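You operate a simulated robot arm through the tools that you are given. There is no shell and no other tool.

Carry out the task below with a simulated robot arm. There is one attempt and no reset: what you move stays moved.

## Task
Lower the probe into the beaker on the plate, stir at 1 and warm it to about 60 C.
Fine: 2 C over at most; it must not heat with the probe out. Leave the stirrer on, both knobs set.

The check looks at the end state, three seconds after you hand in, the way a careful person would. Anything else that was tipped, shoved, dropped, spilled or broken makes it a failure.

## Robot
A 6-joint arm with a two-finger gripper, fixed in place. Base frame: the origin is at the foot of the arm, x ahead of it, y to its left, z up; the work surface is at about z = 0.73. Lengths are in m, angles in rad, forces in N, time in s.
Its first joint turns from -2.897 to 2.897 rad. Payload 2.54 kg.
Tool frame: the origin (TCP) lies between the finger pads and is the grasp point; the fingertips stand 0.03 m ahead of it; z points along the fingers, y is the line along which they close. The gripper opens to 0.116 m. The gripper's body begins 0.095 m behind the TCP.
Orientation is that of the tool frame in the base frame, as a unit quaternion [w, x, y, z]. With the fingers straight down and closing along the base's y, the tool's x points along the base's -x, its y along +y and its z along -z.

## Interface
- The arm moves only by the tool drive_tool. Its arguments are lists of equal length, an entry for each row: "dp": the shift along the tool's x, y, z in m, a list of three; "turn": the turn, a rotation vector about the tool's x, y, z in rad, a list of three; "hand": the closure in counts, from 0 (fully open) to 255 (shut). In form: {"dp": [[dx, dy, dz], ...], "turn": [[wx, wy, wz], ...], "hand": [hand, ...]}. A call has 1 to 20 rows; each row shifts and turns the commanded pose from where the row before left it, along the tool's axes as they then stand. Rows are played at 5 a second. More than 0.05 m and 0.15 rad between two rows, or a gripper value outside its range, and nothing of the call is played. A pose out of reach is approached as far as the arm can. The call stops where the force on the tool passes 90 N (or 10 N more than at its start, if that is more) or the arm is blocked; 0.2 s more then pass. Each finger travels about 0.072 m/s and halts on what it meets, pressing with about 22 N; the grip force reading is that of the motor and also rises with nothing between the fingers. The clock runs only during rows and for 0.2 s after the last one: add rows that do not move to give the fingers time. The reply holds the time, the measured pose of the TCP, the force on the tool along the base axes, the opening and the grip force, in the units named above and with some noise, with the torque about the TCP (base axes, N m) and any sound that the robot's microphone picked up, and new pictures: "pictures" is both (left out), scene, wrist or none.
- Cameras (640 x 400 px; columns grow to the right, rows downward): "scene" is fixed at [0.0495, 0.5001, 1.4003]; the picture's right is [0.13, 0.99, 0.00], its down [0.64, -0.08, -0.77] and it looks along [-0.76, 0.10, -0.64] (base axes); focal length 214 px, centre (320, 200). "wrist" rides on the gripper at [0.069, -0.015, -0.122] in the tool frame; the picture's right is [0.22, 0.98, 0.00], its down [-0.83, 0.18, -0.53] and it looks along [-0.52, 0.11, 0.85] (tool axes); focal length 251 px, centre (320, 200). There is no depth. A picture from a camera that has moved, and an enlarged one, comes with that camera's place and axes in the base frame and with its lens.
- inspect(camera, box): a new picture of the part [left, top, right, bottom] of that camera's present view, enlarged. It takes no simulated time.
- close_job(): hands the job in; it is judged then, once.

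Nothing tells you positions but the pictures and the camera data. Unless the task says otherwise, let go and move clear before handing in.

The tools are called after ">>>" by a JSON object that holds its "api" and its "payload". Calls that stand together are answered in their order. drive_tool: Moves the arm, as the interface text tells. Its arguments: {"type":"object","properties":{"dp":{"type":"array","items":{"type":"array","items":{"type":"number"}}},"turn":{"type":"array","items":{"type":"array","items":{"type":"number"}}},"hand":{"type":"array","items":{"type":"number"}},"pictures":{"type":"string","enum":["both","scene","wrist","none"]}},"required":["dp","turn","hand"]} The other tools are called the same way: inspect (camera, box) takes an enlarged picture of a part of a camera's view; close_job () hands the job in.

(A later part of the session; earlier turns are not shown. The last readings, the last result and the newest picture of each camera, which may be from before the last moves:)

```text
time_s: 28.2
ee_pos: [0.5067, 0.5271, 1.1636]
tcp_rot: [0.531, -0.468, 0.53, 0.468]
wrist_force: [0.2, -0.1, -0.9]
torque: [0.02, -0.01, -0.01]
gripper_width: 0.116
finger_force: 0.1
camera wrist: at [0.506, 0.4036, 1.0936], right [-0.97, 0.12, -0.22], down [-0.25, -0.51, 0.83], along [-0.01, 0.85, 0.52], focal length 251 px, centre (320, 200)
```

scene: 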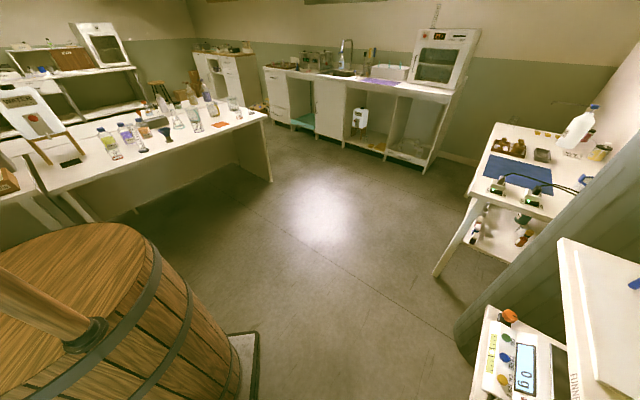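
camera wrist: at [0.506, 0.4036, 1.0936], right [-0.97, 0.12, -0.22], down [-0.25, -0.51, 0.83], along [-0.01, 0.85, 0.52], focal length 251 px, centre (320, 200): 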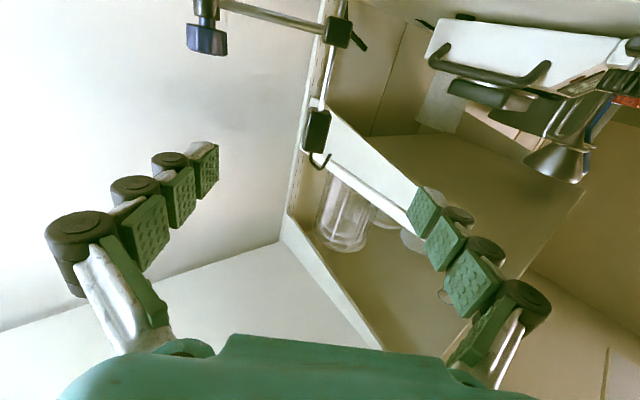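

>>> {"api": "inspect", "payload": {"camera": "wrist", "box": [270, 80, 370, 200]}}

>>> {"api": "inspect", "payload": {"camera": "wrist", "box": [160, 0, 420, 200]}}

```text
3.33 times, centred on (320, 140) of wrist
camera zoom: at [0.506, 0.4036, 1.0936], right [-0.97, 0.12, -0.22], down [-0.25, -0.51, 0.83], along [-0.01, 0.85, 0.52], focal length 838 px, centre (320, 400)
```

zoom: 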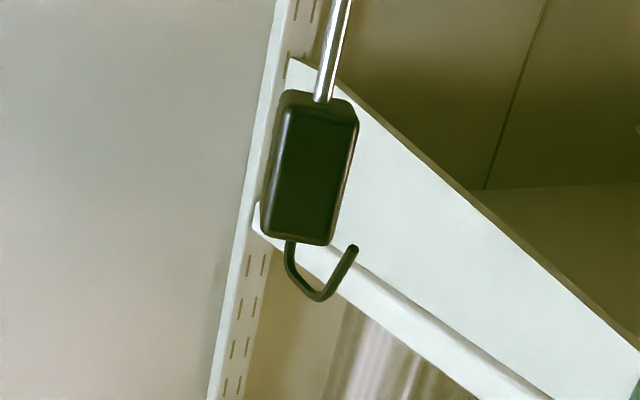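

```text
2.00 times, centred on (290, 100) of wrist
camera zoom: at [0.506, 0.4036, 1.0936], right [-0.97, 0.12, -0.22], down [-0.25, -0.51, 0.83], along [-0.01, 0.85, 0.52], focal length 503 px, centre (380, 400)
```

zoom: 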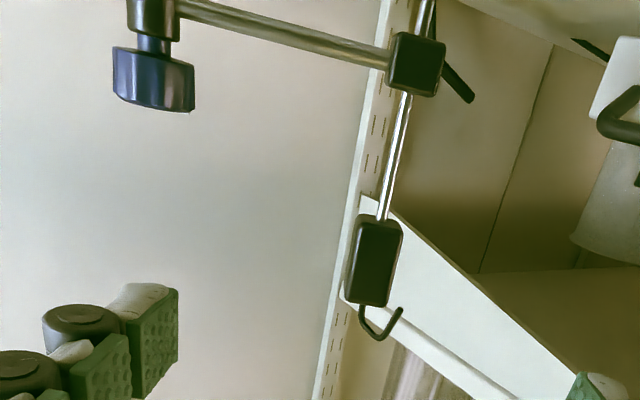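

The handle is centred at about (0.526, 0.687), spanning z≈1.152–1.200, with the cable stub above z≈1.188. I'll partly close and move forward to straddle its lower half.

>>> {"api": "drive_tool", "payload": {"dp": [[0, 0, 0], [0, 0, 0], [0, 0, 0.033], [0, 0, 0.033], [0, 0, 0.033], [0, 0, 0]], "turn": [[0, 0, 0], [0, 0, 0], [0, 0, 0], [0, 0, 0], [0, 0, 0], [0, 0, 0]], "hand": [60, 120, 120, 120, 120, 120], "pictures": "wrist"}}

```text
time_s: 29.6
ee_pos: [0.5176, 0.6297, 1.1645]
tcp_rot: [0.53, -0.469, 0.53, 0.469]
wrist_force: [0.1, -0.1, -0.1]
torque: [0.0, -0.02, 0.02]
gripper_width: 0.0612
finger_force: 0.2
camera wrist: at [0.5172, 0.5063, 1.0936], right [-0.97, 0.12, -0.22], down [-0.25, -0.51, 0.83], along [-0.01, 0.85, 0.52], focal length 251 px, centre (320, 200)
```

wrist: 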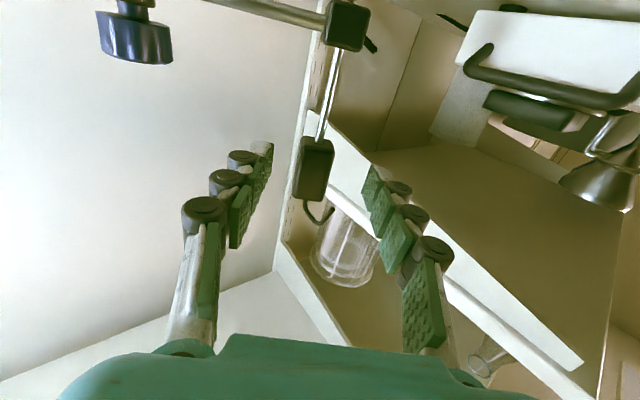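

>>> {"api": "drive_tool", "payload": {"dp": [[0, 0, 0.03], [0, 0.0005, 0.029], [0, 0, 0]], "turn": [[0, 0, 0], [0, 0, 0], [0, 0, 0]], "hand": [120, 120, 120], "pictures": "wrist"}}

>>> {"api": "inspect", "payload": {"camera": "wrist", "box": [200, 60, 440, 300]}}

```text
time_s: 30.4
ee_pos: [0.5235, 0.6856, 1.1633]
tcp_rot: [0.53, -0.469, 0.529, 0.468]
wrist_force: [0.5, -0.7, 0.1]
torque: [-0.02, -0.05, -0.01]
gripper_width: 0.0615
finger_force: 0.1
camera wrist: at [0.5227, 0.5618, 1.0934], right [-0.97, 0.12, -0.22], down [-0.25, -0.51, 0.83], along [-0.01, 0.85, 0.52], focal length 251 px, centre (320, 200)
```

wrist: 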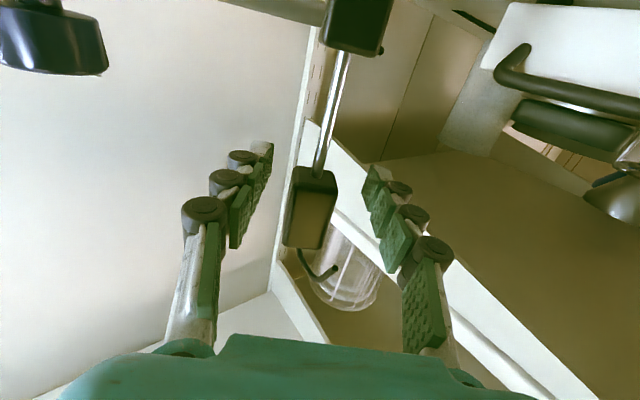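

```text
1.67 times, centred on (320, 180) of wrist
camera zoom: at [0.5227, 0.5618, 1.0934], right [-0.97, 0.12, -0.22], down [-0.25, -0.51, 0.83], along [-0.01, 0.85, 0.52], focal length 419 px, centre (320, 233)
```

zoom: 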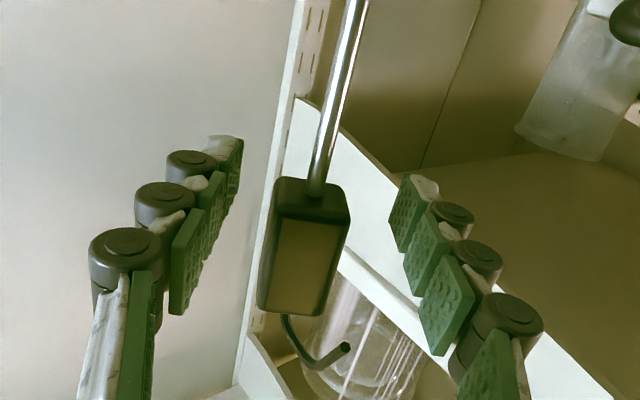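

The handle sits between the pads. I'll fine-centre and close on it.

>>> {"api": "drive_tool", "payload": {"dp": [[0, -0.0025, 0.001], [0, 0, 0], [0, 0, 0], [0, 0, 0], [0, 0, 0]], "turn": [[0, 0, 0], [0, 0, 0], [0, 0, 0], [0, 0, 0], [0, 0, 0]], "hand": [140, 170, 200, 255, 255], "pictures": "wrist"}}

```text
time_s: 31.6
ee_pos: [0.5276, 0.6852, 1.1647]
tcp_rot: [0.53, -0.468, 0.53, 0.468]
wrist_force: [6.1, -6.2, -0.9]
torque: [-0.05, 0.05, -0.66]
gripper_width: 0.0254
finger_force: 45.1
camera wrist: at [0.5266, 0.5622, 1.0933], right [-0.97, 0.12, -0.22], down [-0.25, -0.51, 0.83], along [-0.01, 0.85, 0.52], focal length 251 px, centre (320, 200)
```

wrist: 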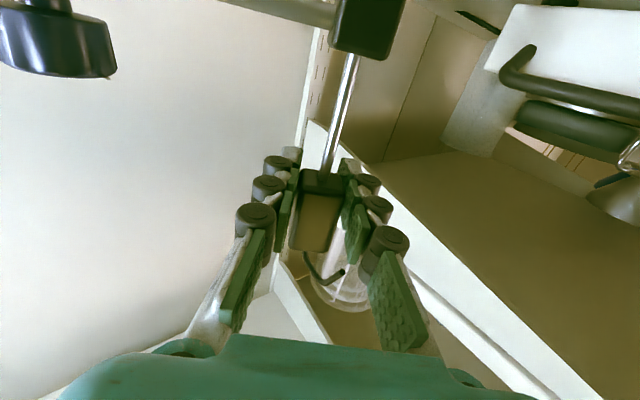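

The handle is gripped. I'll lower it in small steps, checking the force.

>>> {"api": "drive_tool", "payload": {"dp": [[0.005, 0, 0], [0.005, 0, 0], [0.005, 0, 0], [0.005, 0, 0], [0, 0, 0]], "turn": [[0, 0, 0], [0, 0, 0], [0, 0, 0], [0, 0, 0], [0, 0, 0]], "hand": [255, 255, 255, 255, 255], "pictures": "wrist"}}

```text
time_s: 32.8
ee_pos: [0.5279, 0.6851, 1.1434]
tcp_rot: [0.53, -0.469, 0.528, 0.469]
wrist_force: [-0.5, -7.0, 1.6]
torque: [0.12, 0.06, -0.87]
gripper_width: 0.0255
finger_force: 44.6
camera wrist: at [0.5268, 0.5619, 1.0739], right [-0.97, 0.12, -0.22], down [-0.25, -0.51, 0.83], along [-0.01, 0.85, 0.52], focal length 251 px, centre (320, 200)
```

wrist: 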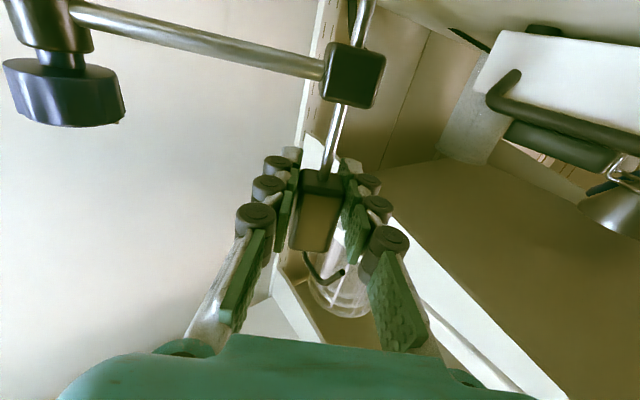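

The probe comes down smoothly. Continuing.

>>> {"api": "drive_tool", "payload": {"dp": [[0.005, 0, 0], [0.005, 0, 0], [0.005, 0, 0], [0.005, 0, 0], [0, 0, 0]], "turn": [[0, 0, 0], [0, 0, 0], [0, 0, 0], [0, 0, 0], [0, 0, 0]], "hand": [255, 255, 255, 255, 255], "pictures": "wrist"}}

```text
time_s: 34.0
ee_pos: [0.5278, 0.686, 1.1243]
tcp_rot: [0.529, -0.47, 0.528, 0.469]
wrist_force: [-8.6, -6.6, 1.8]
torque: [0.22, 0.34, -0.95]
gripper_width: 0.0256
finger_force: 45.0
camera wrist: at [0.5271, 0.563, 1.0548], right [-0.97, 0.12, -0.22], down [-0.25, -0.51, 0.83], along [-0.01, 0.85, 0.52], focal length 251 px, centre (320, 200)
```

wrist: 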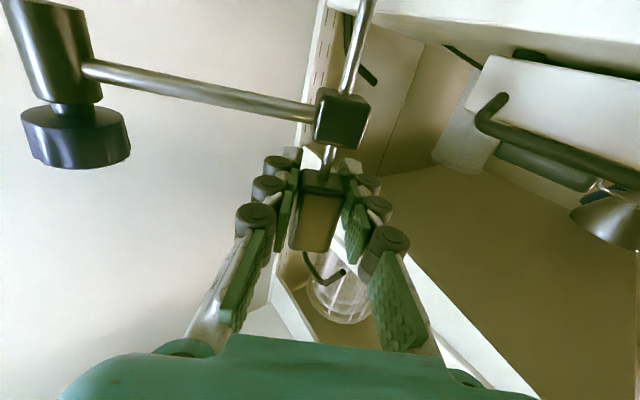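

>>> {"api": "drive_tool", "payload": {"dp": [[0.004, 0, 0], [0.004, 0, 0], [0.004, 0, 0], [0, 0, 0]], "turn": [[0, 0, 0], [0, 0, 0], [0, 0, 0], [0, 0, 0]], "hand": [255, 255, 255, 255], "pictures": "wrist"}}

>>> {"api": "inspect", "payload": {"camera": "wrist", "box": [200, 40, 440, 280]}}

```text
time_s: 35.0
ee_pos: [0.5276, 0.6857, 1.1126]
tcp_rot: [0.531, -0.468, 0.529, 0.467]
wrist_force: [-1.5, -3.7, -0.3]
torque: [-0.03, 0.34, -0.43]
gripper_width: 0.0253
finger_force: 45.4
camera wrist: at [0.5268, 0.5626, 1.0424], right [-0.97, 0.12, -0.22], down [-0.25, -0.51, 0.83], along [-0.01, 0.85, 0.52], focal length 251 px, centre (320, 200)
```

wrist: 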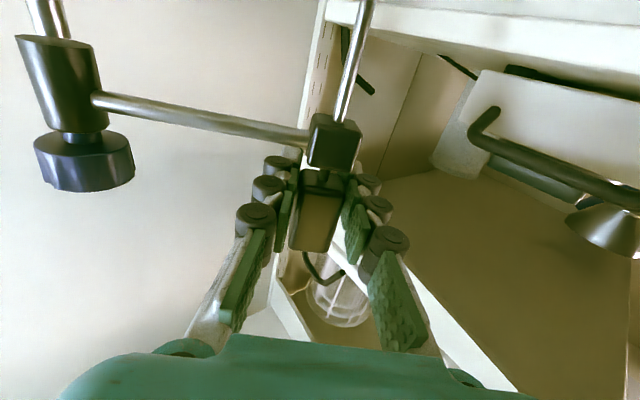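

```text
1.67 times, centred on (320, 160) of wrist
camera zoom: at [0.5268, 0.5626, 1.0424], right [-0.97, 0.12, -0.22], down [-0.25, -0.51, 0.83], along [-0.01, 0.85, 0.52], focal length 419 px, centre (320, 267)
```

zoom: 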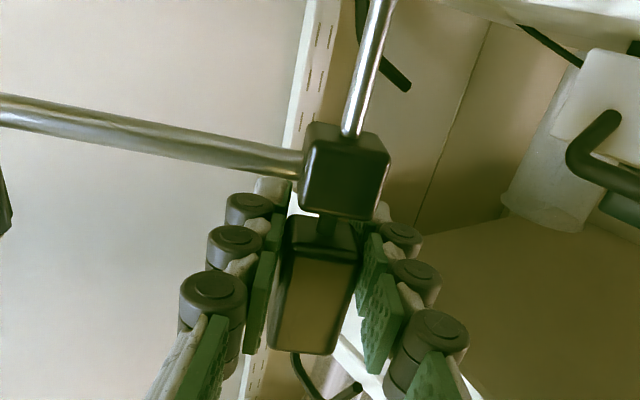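

>>> {"api": "drive_tool", "payload": {"dp": [[0.003, 0, 0], [0.003, 0, 0], [0, 0, 0]], "turn": [[0, 0, 0], [0, 0, 0], [0, 0, 0]], "hand": [255, 255, 255], "pictures": "wrist"}}

>>> {"api": "inspect", "payload": {"camera": "wrist", "box": [240, 80, 400, 240]}}

```text
time_s: 35.8
ee_pos: [0.5265, 0.6853, 1.1056]
tcp_rot: [0.53, -0.469, 0.528, 0.468]
wrist_force: [0.6, -5.4, -1.0]
torque: [-0.02, 0.1, -0.65]
gripper_width: 0.0255
finger_force: 44.6
camera wrist: at [0.5267, 0.5622, 1.0359], right [-0.97, 0.12, -0.22], down [-0.25, -0.51, 0.83], along [-0.01, 0.85, 0.52], focal length 251 px, centre (320, 200)
```

wrist: 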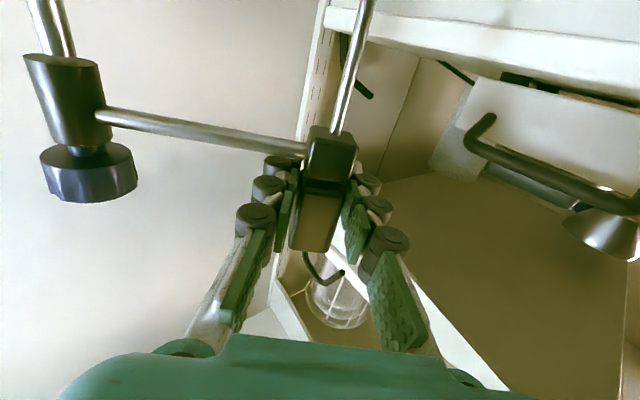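

```text
2.50 times, centred on (320, 160) of wrist
camera zoom: at [0.5267, 0.5622, 1.0359], right [-0.97, 0.12, -0.22], down [-0.25, -0.51, 0.83], along [-0.01, 0.85, 0.52], focal length 629 px, centre (320, 300)
```

zoom: 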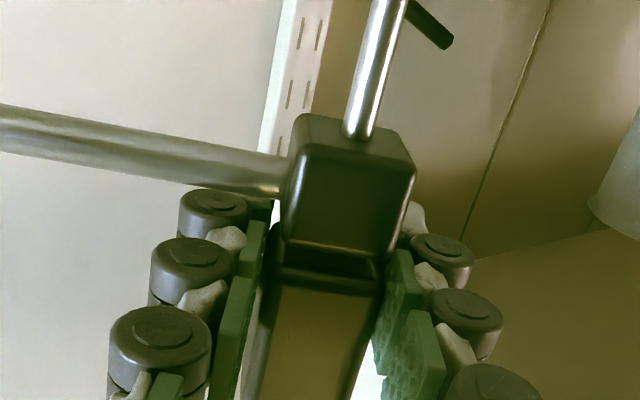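

The handle is almost seated on the block. One more small step to feel for the end stop.

>>> {"api": "drive_tool", "payload": {"dp": [[0.002, 0, 0], [0.002, 0, 0], [0, 0, 0]], "turn": [[0, 0, 0], [0, 0, 0], [0, 0, 0]], "hand": [255, 255, 255], "pictures": "none"}}

```text
time_s: 36.6
ee_pos: [0.5267, 0.685, 1.1035]
tcp_rot: [0.53, -0.469, 0.529, 0.469]
wrist_force: [0.1, -5.8, 38.6]
torque: [0.29, 0.0, -0.69]
gripper_width: 0.0253
finger_force: 44.7
```

It has seated on the stop. I'll relieve the force, open the fingers and back straight out.

>>> {"api": "drive_tool", "payload": {"dp": [[-0.002, 0, 0], [0, 0, 0], [0, 0, 0], [0, 0, 0], [0, 0, 0], [0, 0, -0.03], [0, 0, -0.04], [0, 0, -0.04], [0, 0, -0.04], [0, 0, 0]], "turn": [[0, 0, 0], [0, 0, 0], [0, 0, 0], [0, 0, 0], [0, 0, 0], [0, 0, 0], [0, 0, 0], [0, 0, 0], [0, 0, 0], [0, 0, 0]], "hand": [255, 220, 180, 140, 120, 120, 120, 120, 120, 120], "pictures": "wrist"}}

```text
time_s: 38.8
ee_pos: [0.5084, 0.5376, 1.1044]
tcp_rot: [0.531, -0.468, 0.53, 0.468]
wrist_force: [0.5, -0.1, 0.3]
torque: [0.01, 0.01, -0.01]
gripper_width: 0.0615
finger_force: 0.1
camera wrist: at [0.5087, 0.4138, 1.0346], right [-0.97, 0.12, -0.22], down [-0.25, -0.51, 0.83], along [-0.01, 0.85, 0.52], focal length 251 px, centre (320, 200)
```

wrist: 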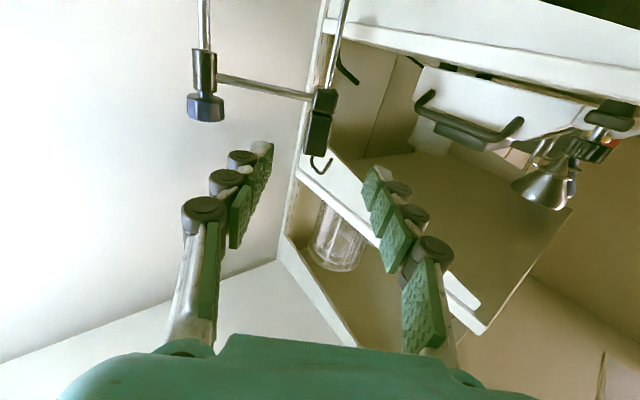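

The probe stays down. Now I'll tilt back to look down on the beaker and hotplate.

>>> {"api": "drive_tool", "payload": {"dp": [[-0.03, 0, -0.02], [-0.02, 0, -0.02], [0, 0, 0], [0, 0, 0], [0, 0, 0], [0, 0, 0], [0, 0, 0], [0, 0, 0], [0, 0, 0], [0, 0, 0], [0, 0, 0], [0, 0, 0], [0, 0, 0]], "turn": [[0, 0, 0], [0, 0, 0], [0, 0.15, 0], [0, 0.15, 0], [0, 0.15, 0], [0, 0.15, 0], [0, 0.15, 0], [0.102, 0, 0.0952], [0.102, 0, 0.0952], [0.102, 0, 0.0952], [0.102, 0, 0.0952], [0.102, 0, 0.0952], [0, 0, 0]], "hand": [120, 120, 120, 120, 120, 120, 120, 120, 120, 120, 120, 120, 120], "pictures": "wrist"}}

```text
time_s: 41.6
ee_pos: [0.5036, 0.4984, 1.1554]
tcp_rot: [0.372, -0.337, 0.853, 0.147]
wrist_force: [-0.2, -0.5, -0.1]
torque: [-0.02, 0.03, -0.03]
gripper_width: 0.0612
finger_force: 0.1
camera wrist: at [0.4134, 0.3935, 1.1864], right [-0.77, 0.61, -0.16], down [0.0, 0.25, 0.97], along [0.63, 0.75, -0.19], focal length 251 px, centre (320, 200)
```

wrist: 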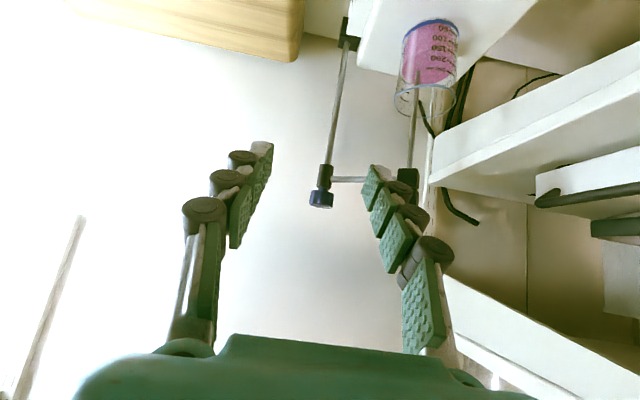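

>>> {"api": "inspect", "payload": {"camera": "wrist", "box": [370, 0, 490, 140]}}

>>> {"api": "inspect", "payload": {"camera": "wrist", "box": [300, 120, 460, 240]}}

```text
2.86 times, centred on (430, 70) of wrist
camera zoom: at [0.4134, 0.3935, 1.1864], right [-0.77, 0.61, -0.16], down [0.0, 0.25, 0.97], along [0.63, 0.75, -0.19], focal length 718 px, centre (6, 571)
```

zoom: 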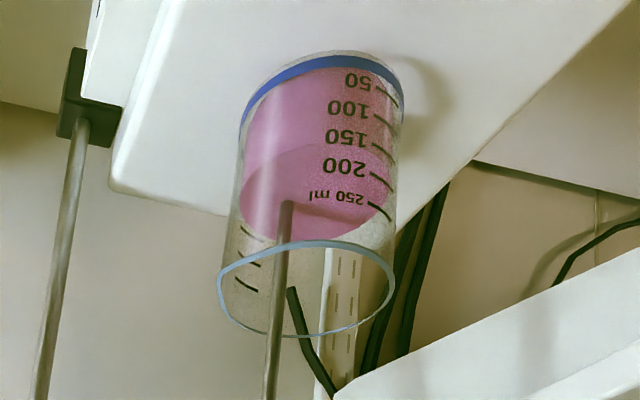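

```text
3.33 times, centred on (380, 180) of wrist
camera zoom: at [0.4134, 0.3935, 1.1864], right [-0.77, 0.61, -0.16], down [0.0, 0.25, 0.97], along [0.63, 0.75, -0.19], focal length 838 px, centre (120, 267)
```

zoom: 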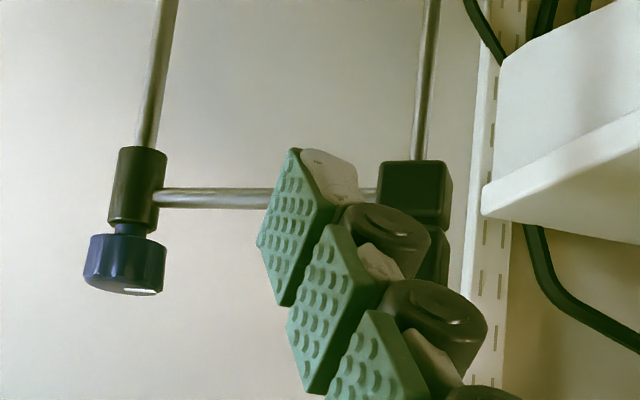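

>>> {"api": "inspect", "payload": {"camera": "wrist", "box": [395, 45, 455, 95]}}

>>> {"api": "inspect", "payload": {"camera": "wrist", "box": [330, 0, 480, 120]}}

```text
8.00 times, centred on (425, 70) of wrist
camera zoom: at [0.4134, 0.3935, 1.1864], right [-0.77, 0.61, -0.16], down [0.0, 0.25, 0.97], along [0.63, 0.75, -0.19], focal length 2012 px, centre (-520, 1240)
```

zoom: 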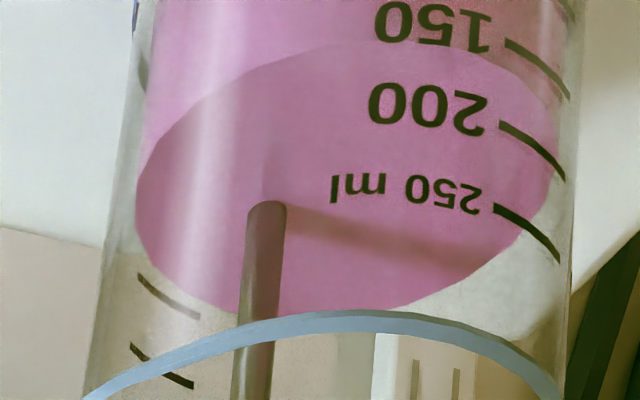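

```text
3.33 times, centred on (405, 60) of wrist
camera zoom: at [0.4134, 0.3935, 1.1864], right [-0.77, 0.61, -0.16], down [0.0, 0.25, 0.97], along [0.63, 0.75, -0.19], focal length 838 px, centre (37, 667)
```

zoom: 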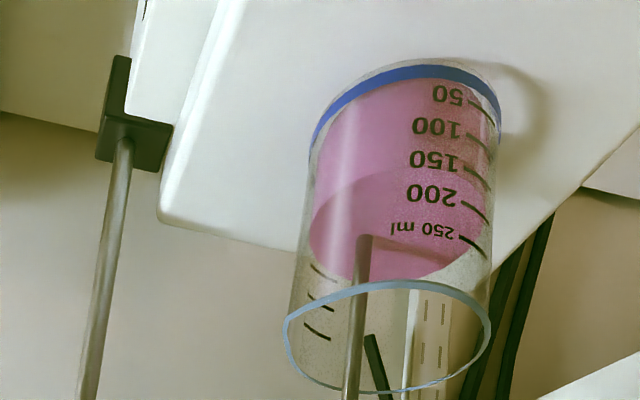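

The probe tip enters the liquid inside the beaker, with its shadow meeting it at the surface. Now for the panel: I estimate the heat knob at about (0.433, 0.605) and the stir knob at about (0.477, 0.553), with tops near z≈0.80. I'll turn the tool to vertical and look at the panel closely.

>>> {"api": "drive_tool", "payload": {"dp": [[0, 0, 0], [0, 0, 0], [0, 0, 0], [0, 0, 0], [0, 0, 0], [0, 0, 0], [0.03, 0.02, 0.03], [0.03, 0.02, 0.03], [0.02, 0.02, 0.03], [0, 0, 0]], "turn": [[0, 0.15, 0], [0, 0.15, 0], [0, 0.15, 0], [0, 0.15, 0], [0, 0.15, 0], [0, 0.07, 0], [0, 0, 0], [0, 0, 0], [0, 0, 0], [0, 0, 0]], "hand": [120, 120, 120, 120, 120, 120, 120, 120, 120, 120], "pictures": "wrist"}}

```text
time_s: 43.8
ee_pos: [0.4046, 0.4867, 1.0647]
tcp_rot: [0.001, -0.366, 0.931, 0.0]
wrist_force: [0.2, -0.1, -0.3]
torque: [0.02, 0.0, 0.01]
gripper_width: 0.0612
finger_force: 0.1
camera wrist: at [0.3636, 0.4281, 1.1865], right [-0.82, 0.57, 0.0], down [0.48, 0.7, 0.54], along [0.3, 0.44, -0.84], focal length 251 px, centre (320, 200)
```

wrist: 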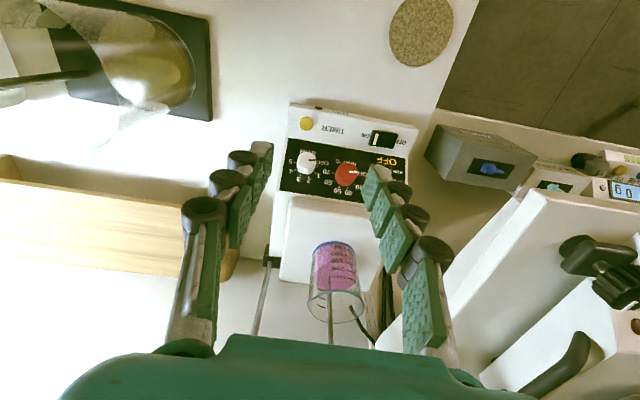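

>>> {"api": "inspect", "payload": {"camera": "wrist", "box": [270, 90, 430, 210]}}

>>> {"api": "inspect", "payload": {"camera": "wrist", "box": [280, 130, 380, 210]}}

>>> {"api": "inspect", "payload": {"camera": "wrist", "box": [350, 115, 430, 175]}}

>>> {"api": "inspect", "payload": {"camera": "wrist", "box": [290, 230, 390, 350]}}

```text
3.33 times, centred on (350, 150) of wrist
camera zoom: at [0.3636, 0.4281, 1.1865], right [-0.82, 0.57, 0.0], down [0.48, 0.7, 0.54], along [0.3, 0.44, -0.84], focal length 838 px, centre (220, 367)
```

zoom: 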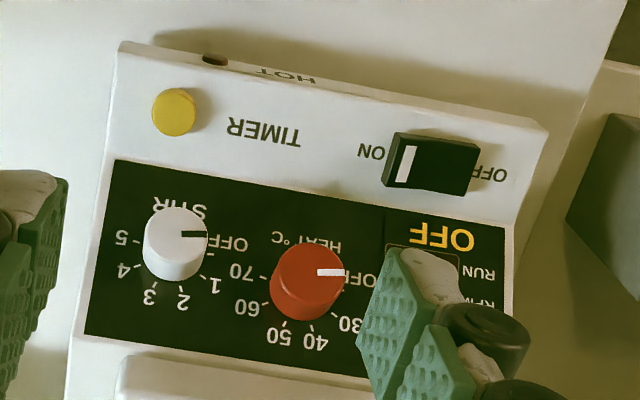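

```text
5.00 times, centred on (330, 170) of wrist
camera zoom: at [0.3636, 0.4281, 1.1865], right [-0.82, 0.57, 0.0], down [0.48, 0.7, 0.54], along [0.3, 0.44, -0.84], focal length 1257 px, centre (270, 350)
```

zoom: 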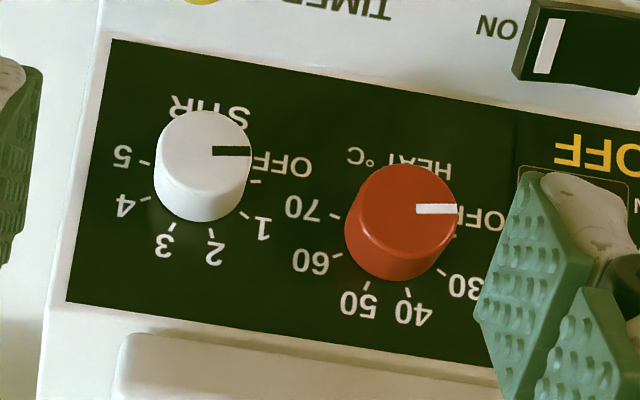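

```text
6.67 times, centred on (390, 145) of wrist
camera zoom: at [0.3636, 0.4281, 1.1865], right [-0.82, 0.57, 0.0], down [0.48, 0.7, 0.54], along [0.3, 0.44, -0.84], focal length 1676 px, centre (-147, 567)
```

zoom: 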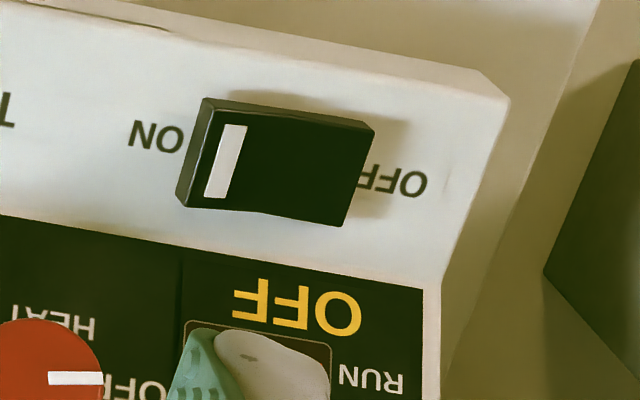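

```text
3.33 times, centred on (340, 290) of wrist
camera zoom: at [0.3636, 0.4281, 1.1865], right [-0.82, 0.57, 0.0], down [0.48, 0.7, 0.54], along [0.3, 0.44, -0.84], focal length 838 px, centre (253, -100)
```

zoom: 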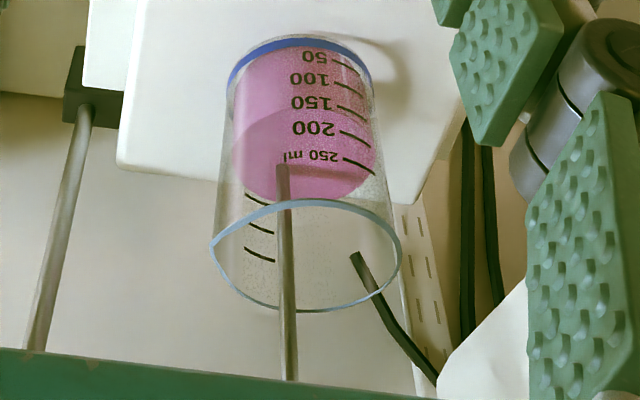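

The panel face is steep, about 58° from horizontal and facing the robot, with the knobs roughly 3–3.5 cm across. The power rocker lies on the nearly flat front strip and its ON end is raised, so the unit is off and display feedback needs it switched on. I'll tilt the tool to the panel's angle, close the fingers, and approach the rocker's ON end.

>>> {"api": "drive_tool", "payload": {"dp": [[0, 0, 0], [0, 0, 0], [0, 0, 0], [0, 0, 0], [0, 0, 0], [0, 0, 0], [0, 0, 0], [0, 0, 0], [0.0354, 0.0211, 0.0057], [0.0354, 0.0211, 0.0057], [0.0354, 0.0211, 0.0057], [0.0354, 0.0211, 0.0057], [0.0354, 0.0211, 0.0057], [0, 0, 0]], "turn": [[0, 0, -0.044], [0, -0.144, 0], [0, -0.144, 0], [0, -0.144, 0], [0, -0.144, 0], [0, -0.144, 0], [0, -0.144, 0], [0, -0.144, 0], [0, 0, 0], [0, 0, 0], [0, 0, 0], [0, 0, 0], [0, 0, 0], [0, 0, 0]], "hand": [255, 255, 255, 255, 255, 255, 255, 255, 255, 255, 255, 255, 255, 255], "pictures": "wrist"}}

```text
time_s: 46.8
ee_pos: [0.279, 0.5116, 0.8967]
tcp_rot: [0.447, -0.338, 0.807, 0.187]
wrist_force: [-1.1, 0.0, -0.6]
torque: [0.0, 0.02, 0.02]
gripper_width: 0.0001
finger_force: 22.0
camera wrist: at [0.1905, 0.4007, 0.9025], right [-0.78, 0.6, -0.18], down [-0.14, 0.12, 0.98], along [0.61, 0.79, -0.01], focal length 251 px, centre (320, 200)
```

wrist: 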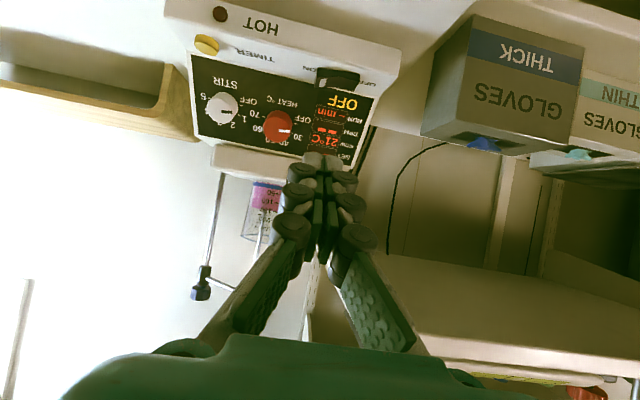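

>>> {"api": "inspect", "payload": {"camera": "wrist", "box": [280, 40, 400, 180]}}

>>> {"api": "inspect", "payload": {"camera": "wrist", "box": [180, 60, 300, 160]}}

>>> {"api": "inspect", "payload": {"camera": "wrist", "box": [190, 140, 300, 310]}}

```text
2.86 times, centred on (340, 110) of wrist
camera zoom: at [0.1905, 0.4007, 0.9025], right [-0.78, 0.6, -0.18], down [-0.14, 0.12, 0.98], along [0.61, 0.79, -0.01], focal length 718 px, centre (263, 457)
```

zoom: 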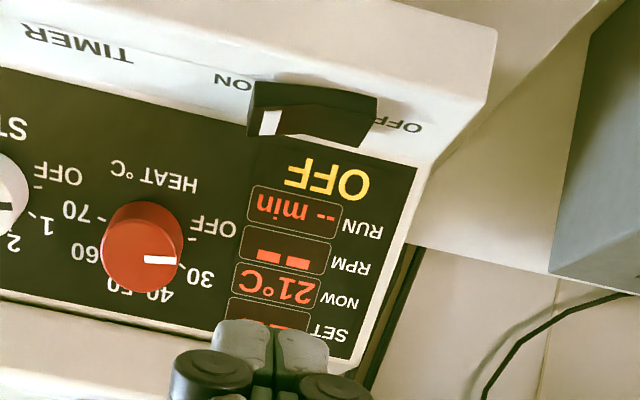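

```text
4.00 times, centred on (240, 110) of wrist
camera zoom: at [0.1905, 0.4007, 0.9025], right [-0.78, 0.6, -0.18], down [-0.14, 0.12, 0.98], along [0.61, 0.79, -0.01], focal length 1006 px, centre (640, 560)
```

zoom: 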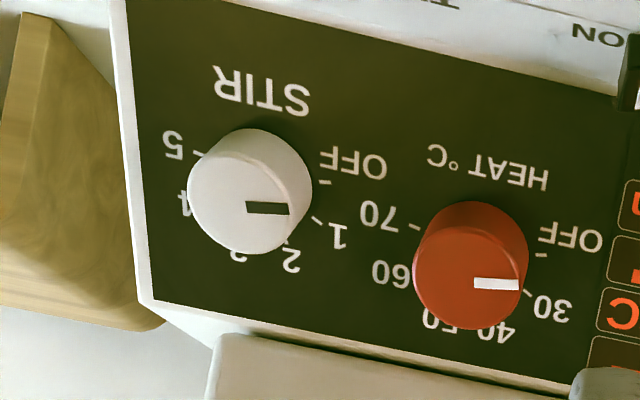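

```text
2.35 times, centred on (245, 225) of wrist
camera zoom: at [0.1905, 0.4007, 0.9025], right [-0.78, 0.6, -0.18], down [-0.14, 0.12, 0.98], along [0.61, 0.79, -0.01], focal length 592 px, centre (496, 141)
```

zoom: 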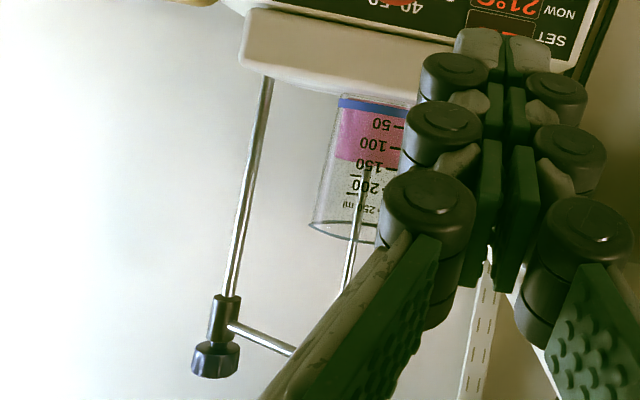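

>>> {"api": "inspect", "payload": {"camera": "wrist", "box": [240, 175, 290, 215]}}

```text
10.00 times, centred on (265, 195) of wrist
camera zoom: at [0.1905, 0.4007, 0.9025], right [-0.78, 0.6, -0.18], down [-0.14, 0.12, 0.98], along [0.61, 0.79, -0.01], focal length 2514 px, centre (870, 250)
```

zoom: 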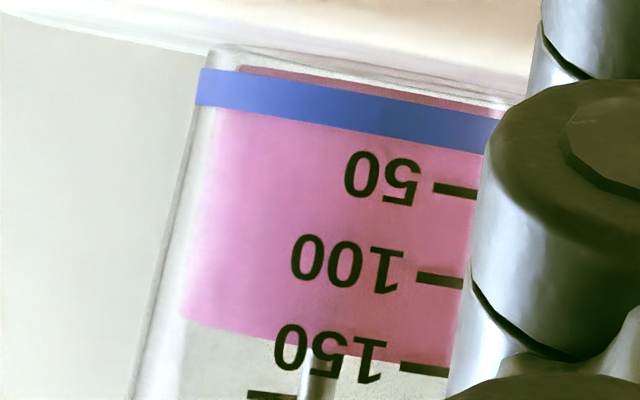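

>>> {"api": "inspect", "payload": {"camera": "wrist", "box": [262, 200, 278, 212]}}

```text
16.00 times, centred on (270, 206) of wrist
camera zoom: at [0.1905, 0.4007, 0.9025], right [-0.78, 0.6, -0.18], down [-0.14, 0.12, 0.98], along [0.61, 0.79, -0.01], focal length 4023 px, centre (1120, 104)
```

zoom: 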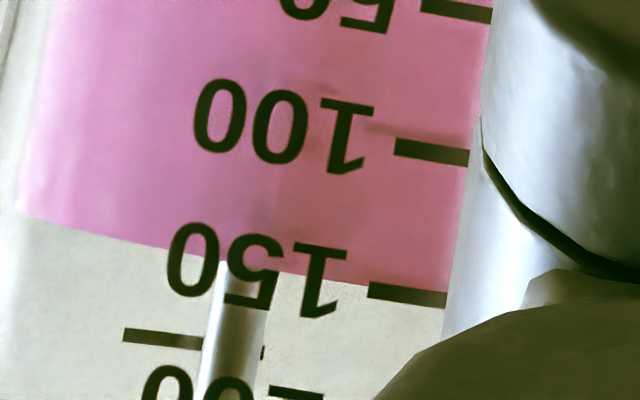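

The rocker's ON end is raised, with its mark at about (0.364, 0.5905, 0.781). The side view through the glass shows the probe shaft running into the liquid without a gap. I'll hover over the rocker's ON end, then press down gently.

>>> {"api": "drive_tool", "payload": {"dp": [[0.0019, -0.0017, 0.0388], [0.0019, -0.0017, 0.0388], [0.0019, -0.0017, 0.0388], [0, 0, 0]], "turn": [[0, 0, 0], [0, 0, 0], [0, 0, 0], [0, 0, 0]], "hand": [255, 255, 255, 255], "pictures": "wrist"}}

>>> {"api": "inspect", "payload": {"camera": "wrist", "box": [240, 60, 400, 220]}}

```text
time_s: 47.8
ee_pos: [0.3497, 0.5753, 0.8324]
tcp_rot: [0.446, -0.339, 0.807, 0.187]
wrist_force: [0.1, 0.4, -0.3]
torque: [0.02, -0.02, 0.01]
gripper_width: 0.0
finger_force: 22.0
camera wrist: at [0.2622, 0.4657, 0.838], right [-0.78, 0.6, -0.18], down [-0.14, 0.12, 0.98], along [0.61, 0.79, -0.01], focal length 251 px, centre (320, 200)
```

wrist: 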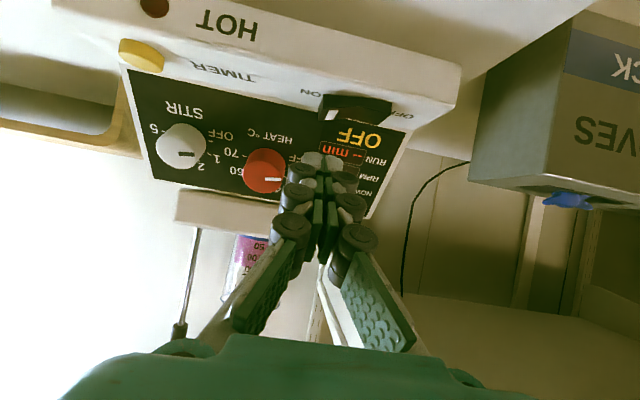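

```text
2.50 times, centred on (320, 140) of wrist
camera zoom: at [0.2622, 0.4657, 0.838], right [-0.78, 0.6, -0.18], down [-0.14, 0.12, 0.98], along [0.61, 0.79, -0.01], focal length 629 px, centre (320, 350)
```

zoom: 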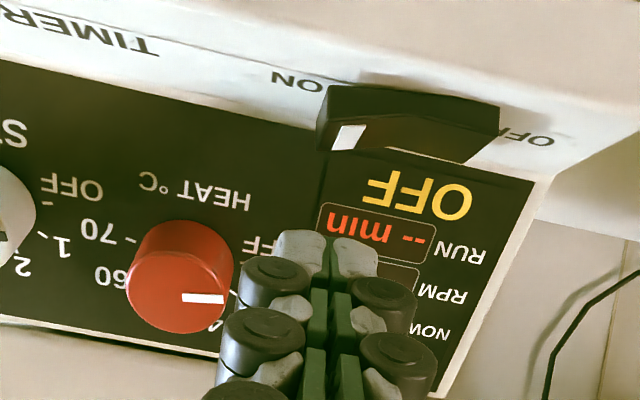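

Lined up. Pressing down in small steps.

>>> {"api": "drive_tool", "payload": {"dp": [[0.0042, 0, 0.0027], [0.0042, 0, 0.0027], [0.0042, 0, 0.0027], [0.0042, 0, 0.0027], [0.0025, 0, 0.0016], [0, 0, 0]], "turn": [[0, 0, 0], [0, 0, 0], [0, 0, 0], [0, 0, 0], [0, 0, 0], [0, 0, 0]], "hand": [255, 255, 255, 255, 255, 255], "pictures": "wrist"}}

>>> {"api": "inspect", "payload": {"camera": "wrist", "box": [240, 60, 400, 220]}}

```text
time_s: 49.2
ee_pos: [0.3506, 0.5786, 0.8101]
tcp_rot: [0.446, -0.339, 0.807, 0.187]
wrist_force: [0.9, -0.4, -0.9]
torque: [0.01, 0.02, 0.02]
gripper_width: 0.0
finger_force: 21.8
camera wrist: at [0.2629, 0.4661, 0.8152], right [-0.78, 0.6, -0.18], down [-0.14, 0.12, 0.98], along [0.61, 0.79, -0.01], focal length 251 px, centre (320, 200)
```

wrist: 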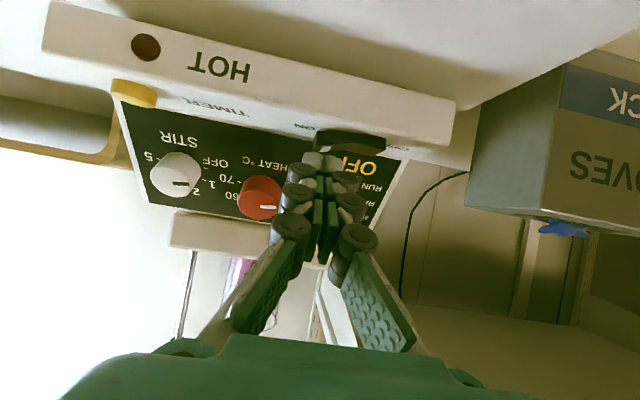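

```text
2.50 times, centred on (320, 140) of wrist
camera zoom: at [0.2629, 0.4661, 0.8152], right [-0.78, 0.6, -0.18], down [-0.14, 0.12, 0.98], along [0.61, 0.79, -0.01], focal length 629 px, centre (320, 350)
```

zoom: 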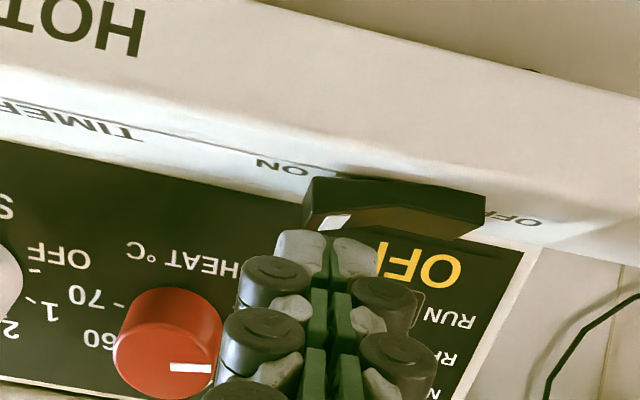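

>>> {"api": "drive_tool", "payload": {"dp": [[0.0025, 0, 0.0016], [0.0025, 0, 0.0016], [0.0025, 0, 0.0016], [0, 0, 0]], "turn": [[0, 0, 0], [0, 0, 0], [0, 0, 0], [0, 0, 0]], "hand": [255, 255, 255, 255], "pictures": "wrist"}}

>>> {"api": "inspect", "payload": {"camera": "wrist", "box": [240, 60, 400, 220]}}

```text
time_s: 50.2
ee_pos: [0.3505, 0.5775, 0.8028]
tcp_rot: [0.448, -0.338, 0.806, 0.188]
wrist_force: [4.9, 7.8, 50.9]
torque: [1.08, -0.41, -0.04]
gripper_width: 0.0002
finger_force: 22.0
heard: click
camera wrist: at [0.2633, 0.4657, 0.8068], right [-0.78, 0.6, -0.18], down [-0.14, 0.11, 0.98], along [0.61, 0.79, 0.0], focal length 251 px, centre (320, 200)
```

wrist: 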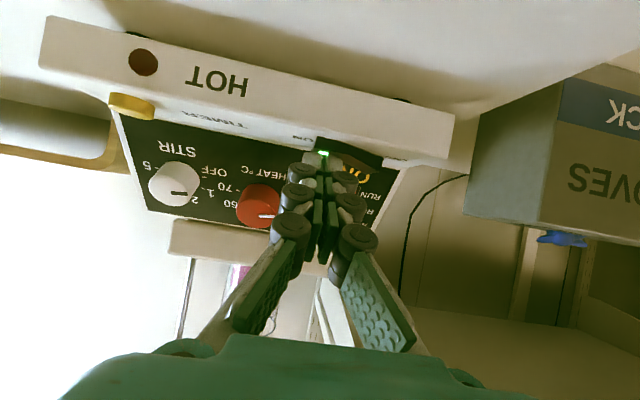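

```text
2.50 times, centred on (320, 140) of wrist
camera zoom: at [0.2633, 0.4657, 0.8068], right [-0.78, 0.6, -0.18], down [-0.14, 0.11, 0.98], along [0.61, 0.79, 0.0], focal length 629 px, centre (320, 350)
```

zoom: 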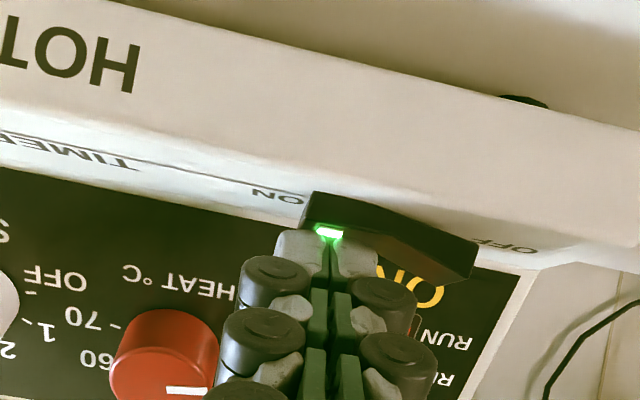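

A click, the mark lights green, and the OFF end has risen: it's powered on. I'll lift off and read the display.

>>> {"api": "drive_tool", "payload": {"dp": [[-0.0127, 0, -0.008], [-0.0169, 0, -0.0106], [0, -0.02, -0.04], [0, -0.02, -0.04], [0, 0, 0]], "turn": [[0, 0, 0], [0, 0, 0], [0, 0, 0], [0, 0, 0], [0, 0, 0]], "hand": [255, 255, 255, 255, 255], "pictures": "wrist"}}

>>> {"api": "inspect", "payload": {"camera": "wrist", "box": [180, 20, 420, 180]}}

```text
time_s: 51.4
ee_pos: [0.3319, 0.4998, 0.8764]
tcp_rot: [0.447, -0.338, 0.807, 0.187]
wrist_force: [-0.8, -0.7, -0.2]
torque: [0.0, -0.03, -0.02]
gripper_width: 0.0002
finger_force: 21.9
camera wrist: at [0.244, 0.3883, 0.8817], right [-0.78, 0.6, -0.18], down [-0.14, 0.12, 0.98], along [0.61, 0.79, -0.01], focal length 251 px, centre (320, 200)
```

wrist: 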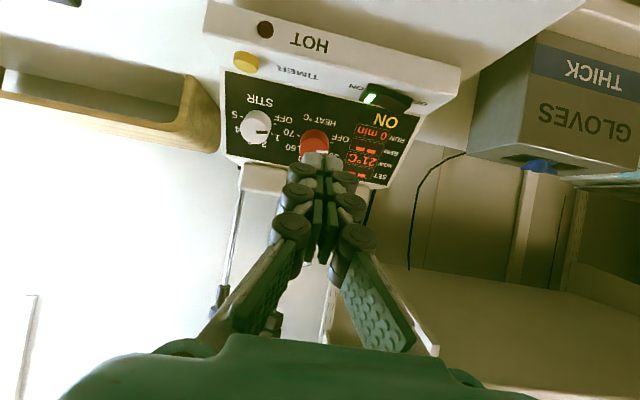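

```text
2.50 times, centred on (300, 100) of wrist
camera zoom: at [0.244, 0.3883, 0.8817], right [-0.78, 0.6, -0.18], down [-0.14, 0.12, 0.98], along [0.61, 0.79, -0.01], focal length 629 px, centre (370, 450)
```

zoom: 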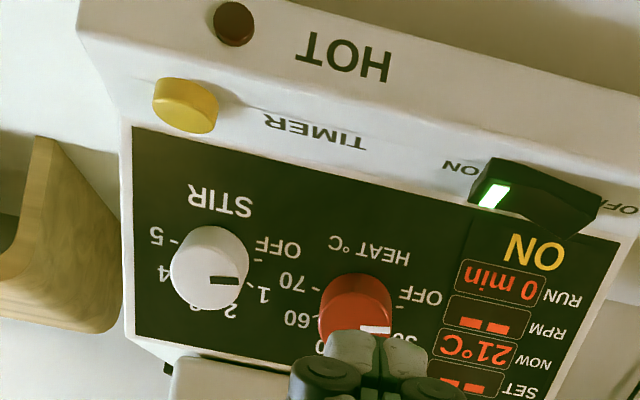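

The display now reads ON, 0 min, NOW 21 °C. Next I'll line up with the STIR knob's axis with the fingers partly open, about 6 cm off its face.

>>> {"api": "drive_tool", "payload": {"dp": [[-0.0058, -0.022, 0.0285], [-0.0058, -0.022, 0.0285], [-0.0058, -0.022, 0.0285], [0, 0, 0]], "turn": [[0, 0, 0], [0, 0, 0], [0, 0, 0], [0, 0, 0]], "hand": [190, 130, 130, 130], "pictures": "wrist"}}

>>> {"api": "inspect", "payload": {"camera": "wrist", "box": [220, 60, 420, 220]}}

```text
time_s: 52.4
ee_pos: [0.4333, 0.5117, 0.8456]
tcp_rot: [0.447, -0.339, 0.806, 0.188]
wrist_force: [-0.4, -0.9, -0.6]
torque: [0.01, -0.01, 0.01]
gripper_width: 0.0572
finger_force: 0.1
camera wrist: at [0.3448, 0.3996, 0.8509], right [-0.78, 0.6, -0.18], down [-0.14, 0.12, 0.98], along [0.61, 0.79, -0.01], focal length 251 px, centre (320, 200)
```

wrist: 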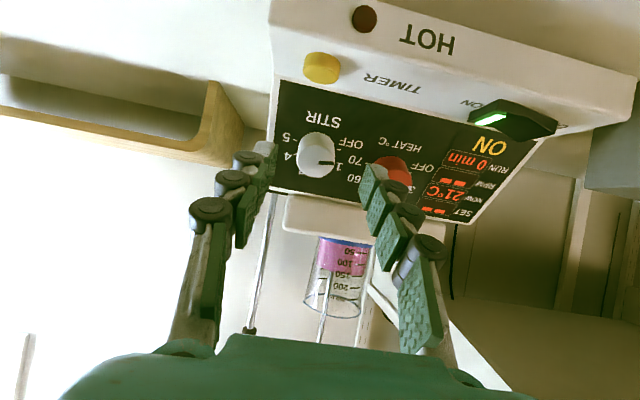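

```text
2.50 times, centred on (320, 140) of wrist
camera zoom: at [0.3448, 0.3996, 0.8509], right [-0.78, 0.6, -0.18], down [-0.14, 0.12, 0.98], along [0.61, 0.79, -0.01], focal length 629 px, centre (320, 350)
```

zoom: 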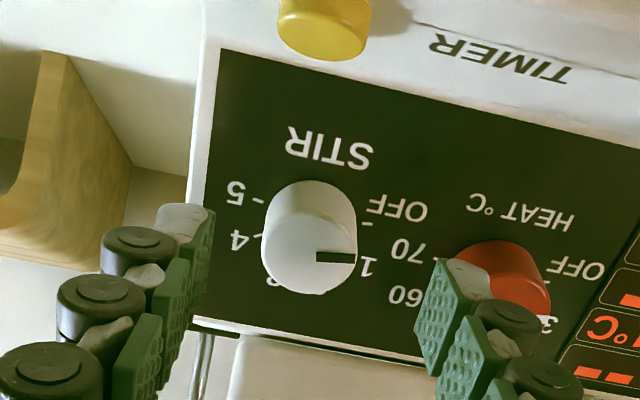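

>>> {"api": "drive_tool", "payload": {"dp": [[-0.004, -0.0035, 0.015], [0, 0, 0.015], [0, 0, 0]], "turn": [[0, 0, 0], [0, 0, 0], [0, 0, 0]], "hand": [130, 130, 130], "pictures": "wrist"}}

>>> {"api": "inspect", "payload": {"camera": "wrist", "box": [220, 80, 420, 240]}}

```text
time_s: 53.2
ee_pos: [0.456, 0.5293, 0.8337]
tcp_rot: [0.446, -0.339, 0.807, 0.187]
wrist_force: [0.8, 0.0, -0.3]
torque: [-0.04, -0.05, 0.03]
gripper_width: 0.0567
finger_force: 0.0
camera wrist: at [0.3686, 0.4182, 0.8387], right [-0.78, 0.6, -0.18], down [-0.14, 0.12, 0.98], along [0.61, 0.79, -0.01], focal length 251 px, centre (320, 200)
```

wrist: 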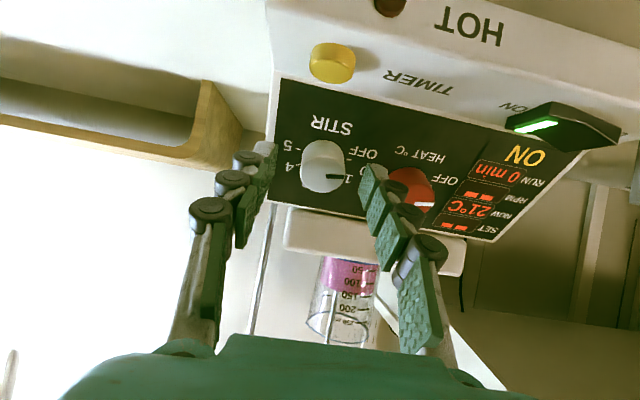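

```text
2.50 times, centred on (320, 160) of wrist
camera zoom: at [0.3686, 0.4182, 0.8387], right [-0.78, 0.6, -0.18], down [-0.14, 0.12, 0.98], along [0.61, 0.79, -0.01], focal length 629 px, centre (320, 300)
```

zoom: 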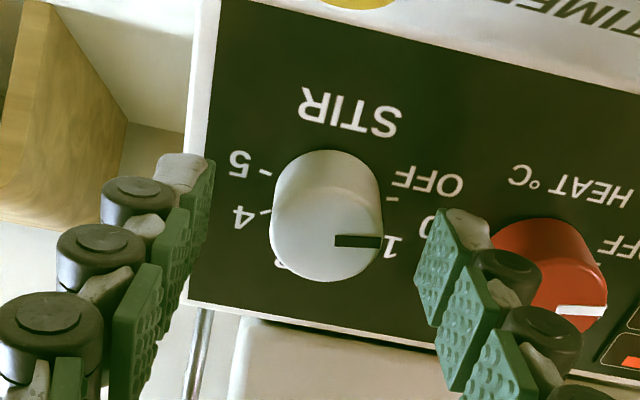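

Alignment is good: the knob face is at about the fingertip plane. I'll advance another centimetre with force monitoring.

>>> {"api": "drive_tool", "payload": {"dp": [[0, 0.0012, 0.005], [0, 0, 0.005], [0, 0, 0]], "turn": [[0, 0, 0], [0, 0, 0], [0, 0, 0]], "hand": [130, 130, 130], "pictures": "wrist"}}

>>> {"api": "inspect", "payload": {"camera": "wrist", "box": [220, 80, 420, 240]}}

```text
time_s: 54.0
ee_pos: [0.4607, 0.5355, 0.8296]
tcp_rot: [0.446, -0.339, 0.807, 0.188]
wrist_force: [0.4, -1.1, -0.6]
torque: [-0.01, -0.01, -0.02]
gripper_width: 0.0568
finger_force: 0.1
camera wrist: at [0.3737, 0.4244, 0.8343], right [-0.78, 0.6, -0.18], down [-0.14, 0.12, 0.98], along [0.61, 0.79, -0.01], focal length 251 px, centre (320, 200)
```

wrist: 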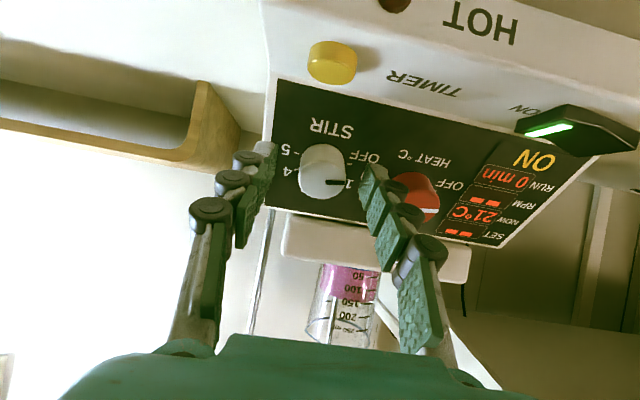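

```text
2.50 times, centred on (320, 160) of wrist
camera zoom: at [0.3737, 0.4244, 0.8343], right [-0.78, 0.6, -0.18], down [-0.14, 0.12, 0.98], along [0.61, 0.79, -0.01], focal length 629 px, centre (320, 300)
```

zoom: 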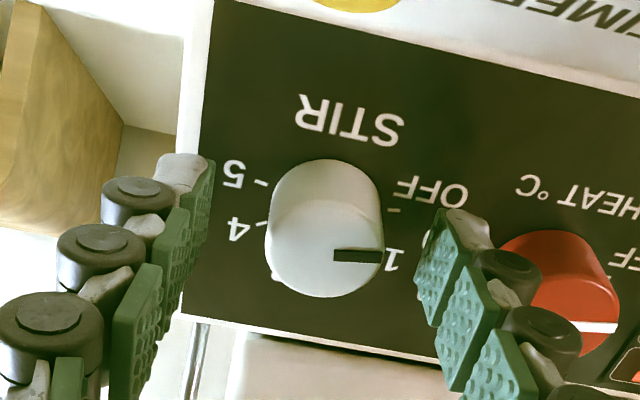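

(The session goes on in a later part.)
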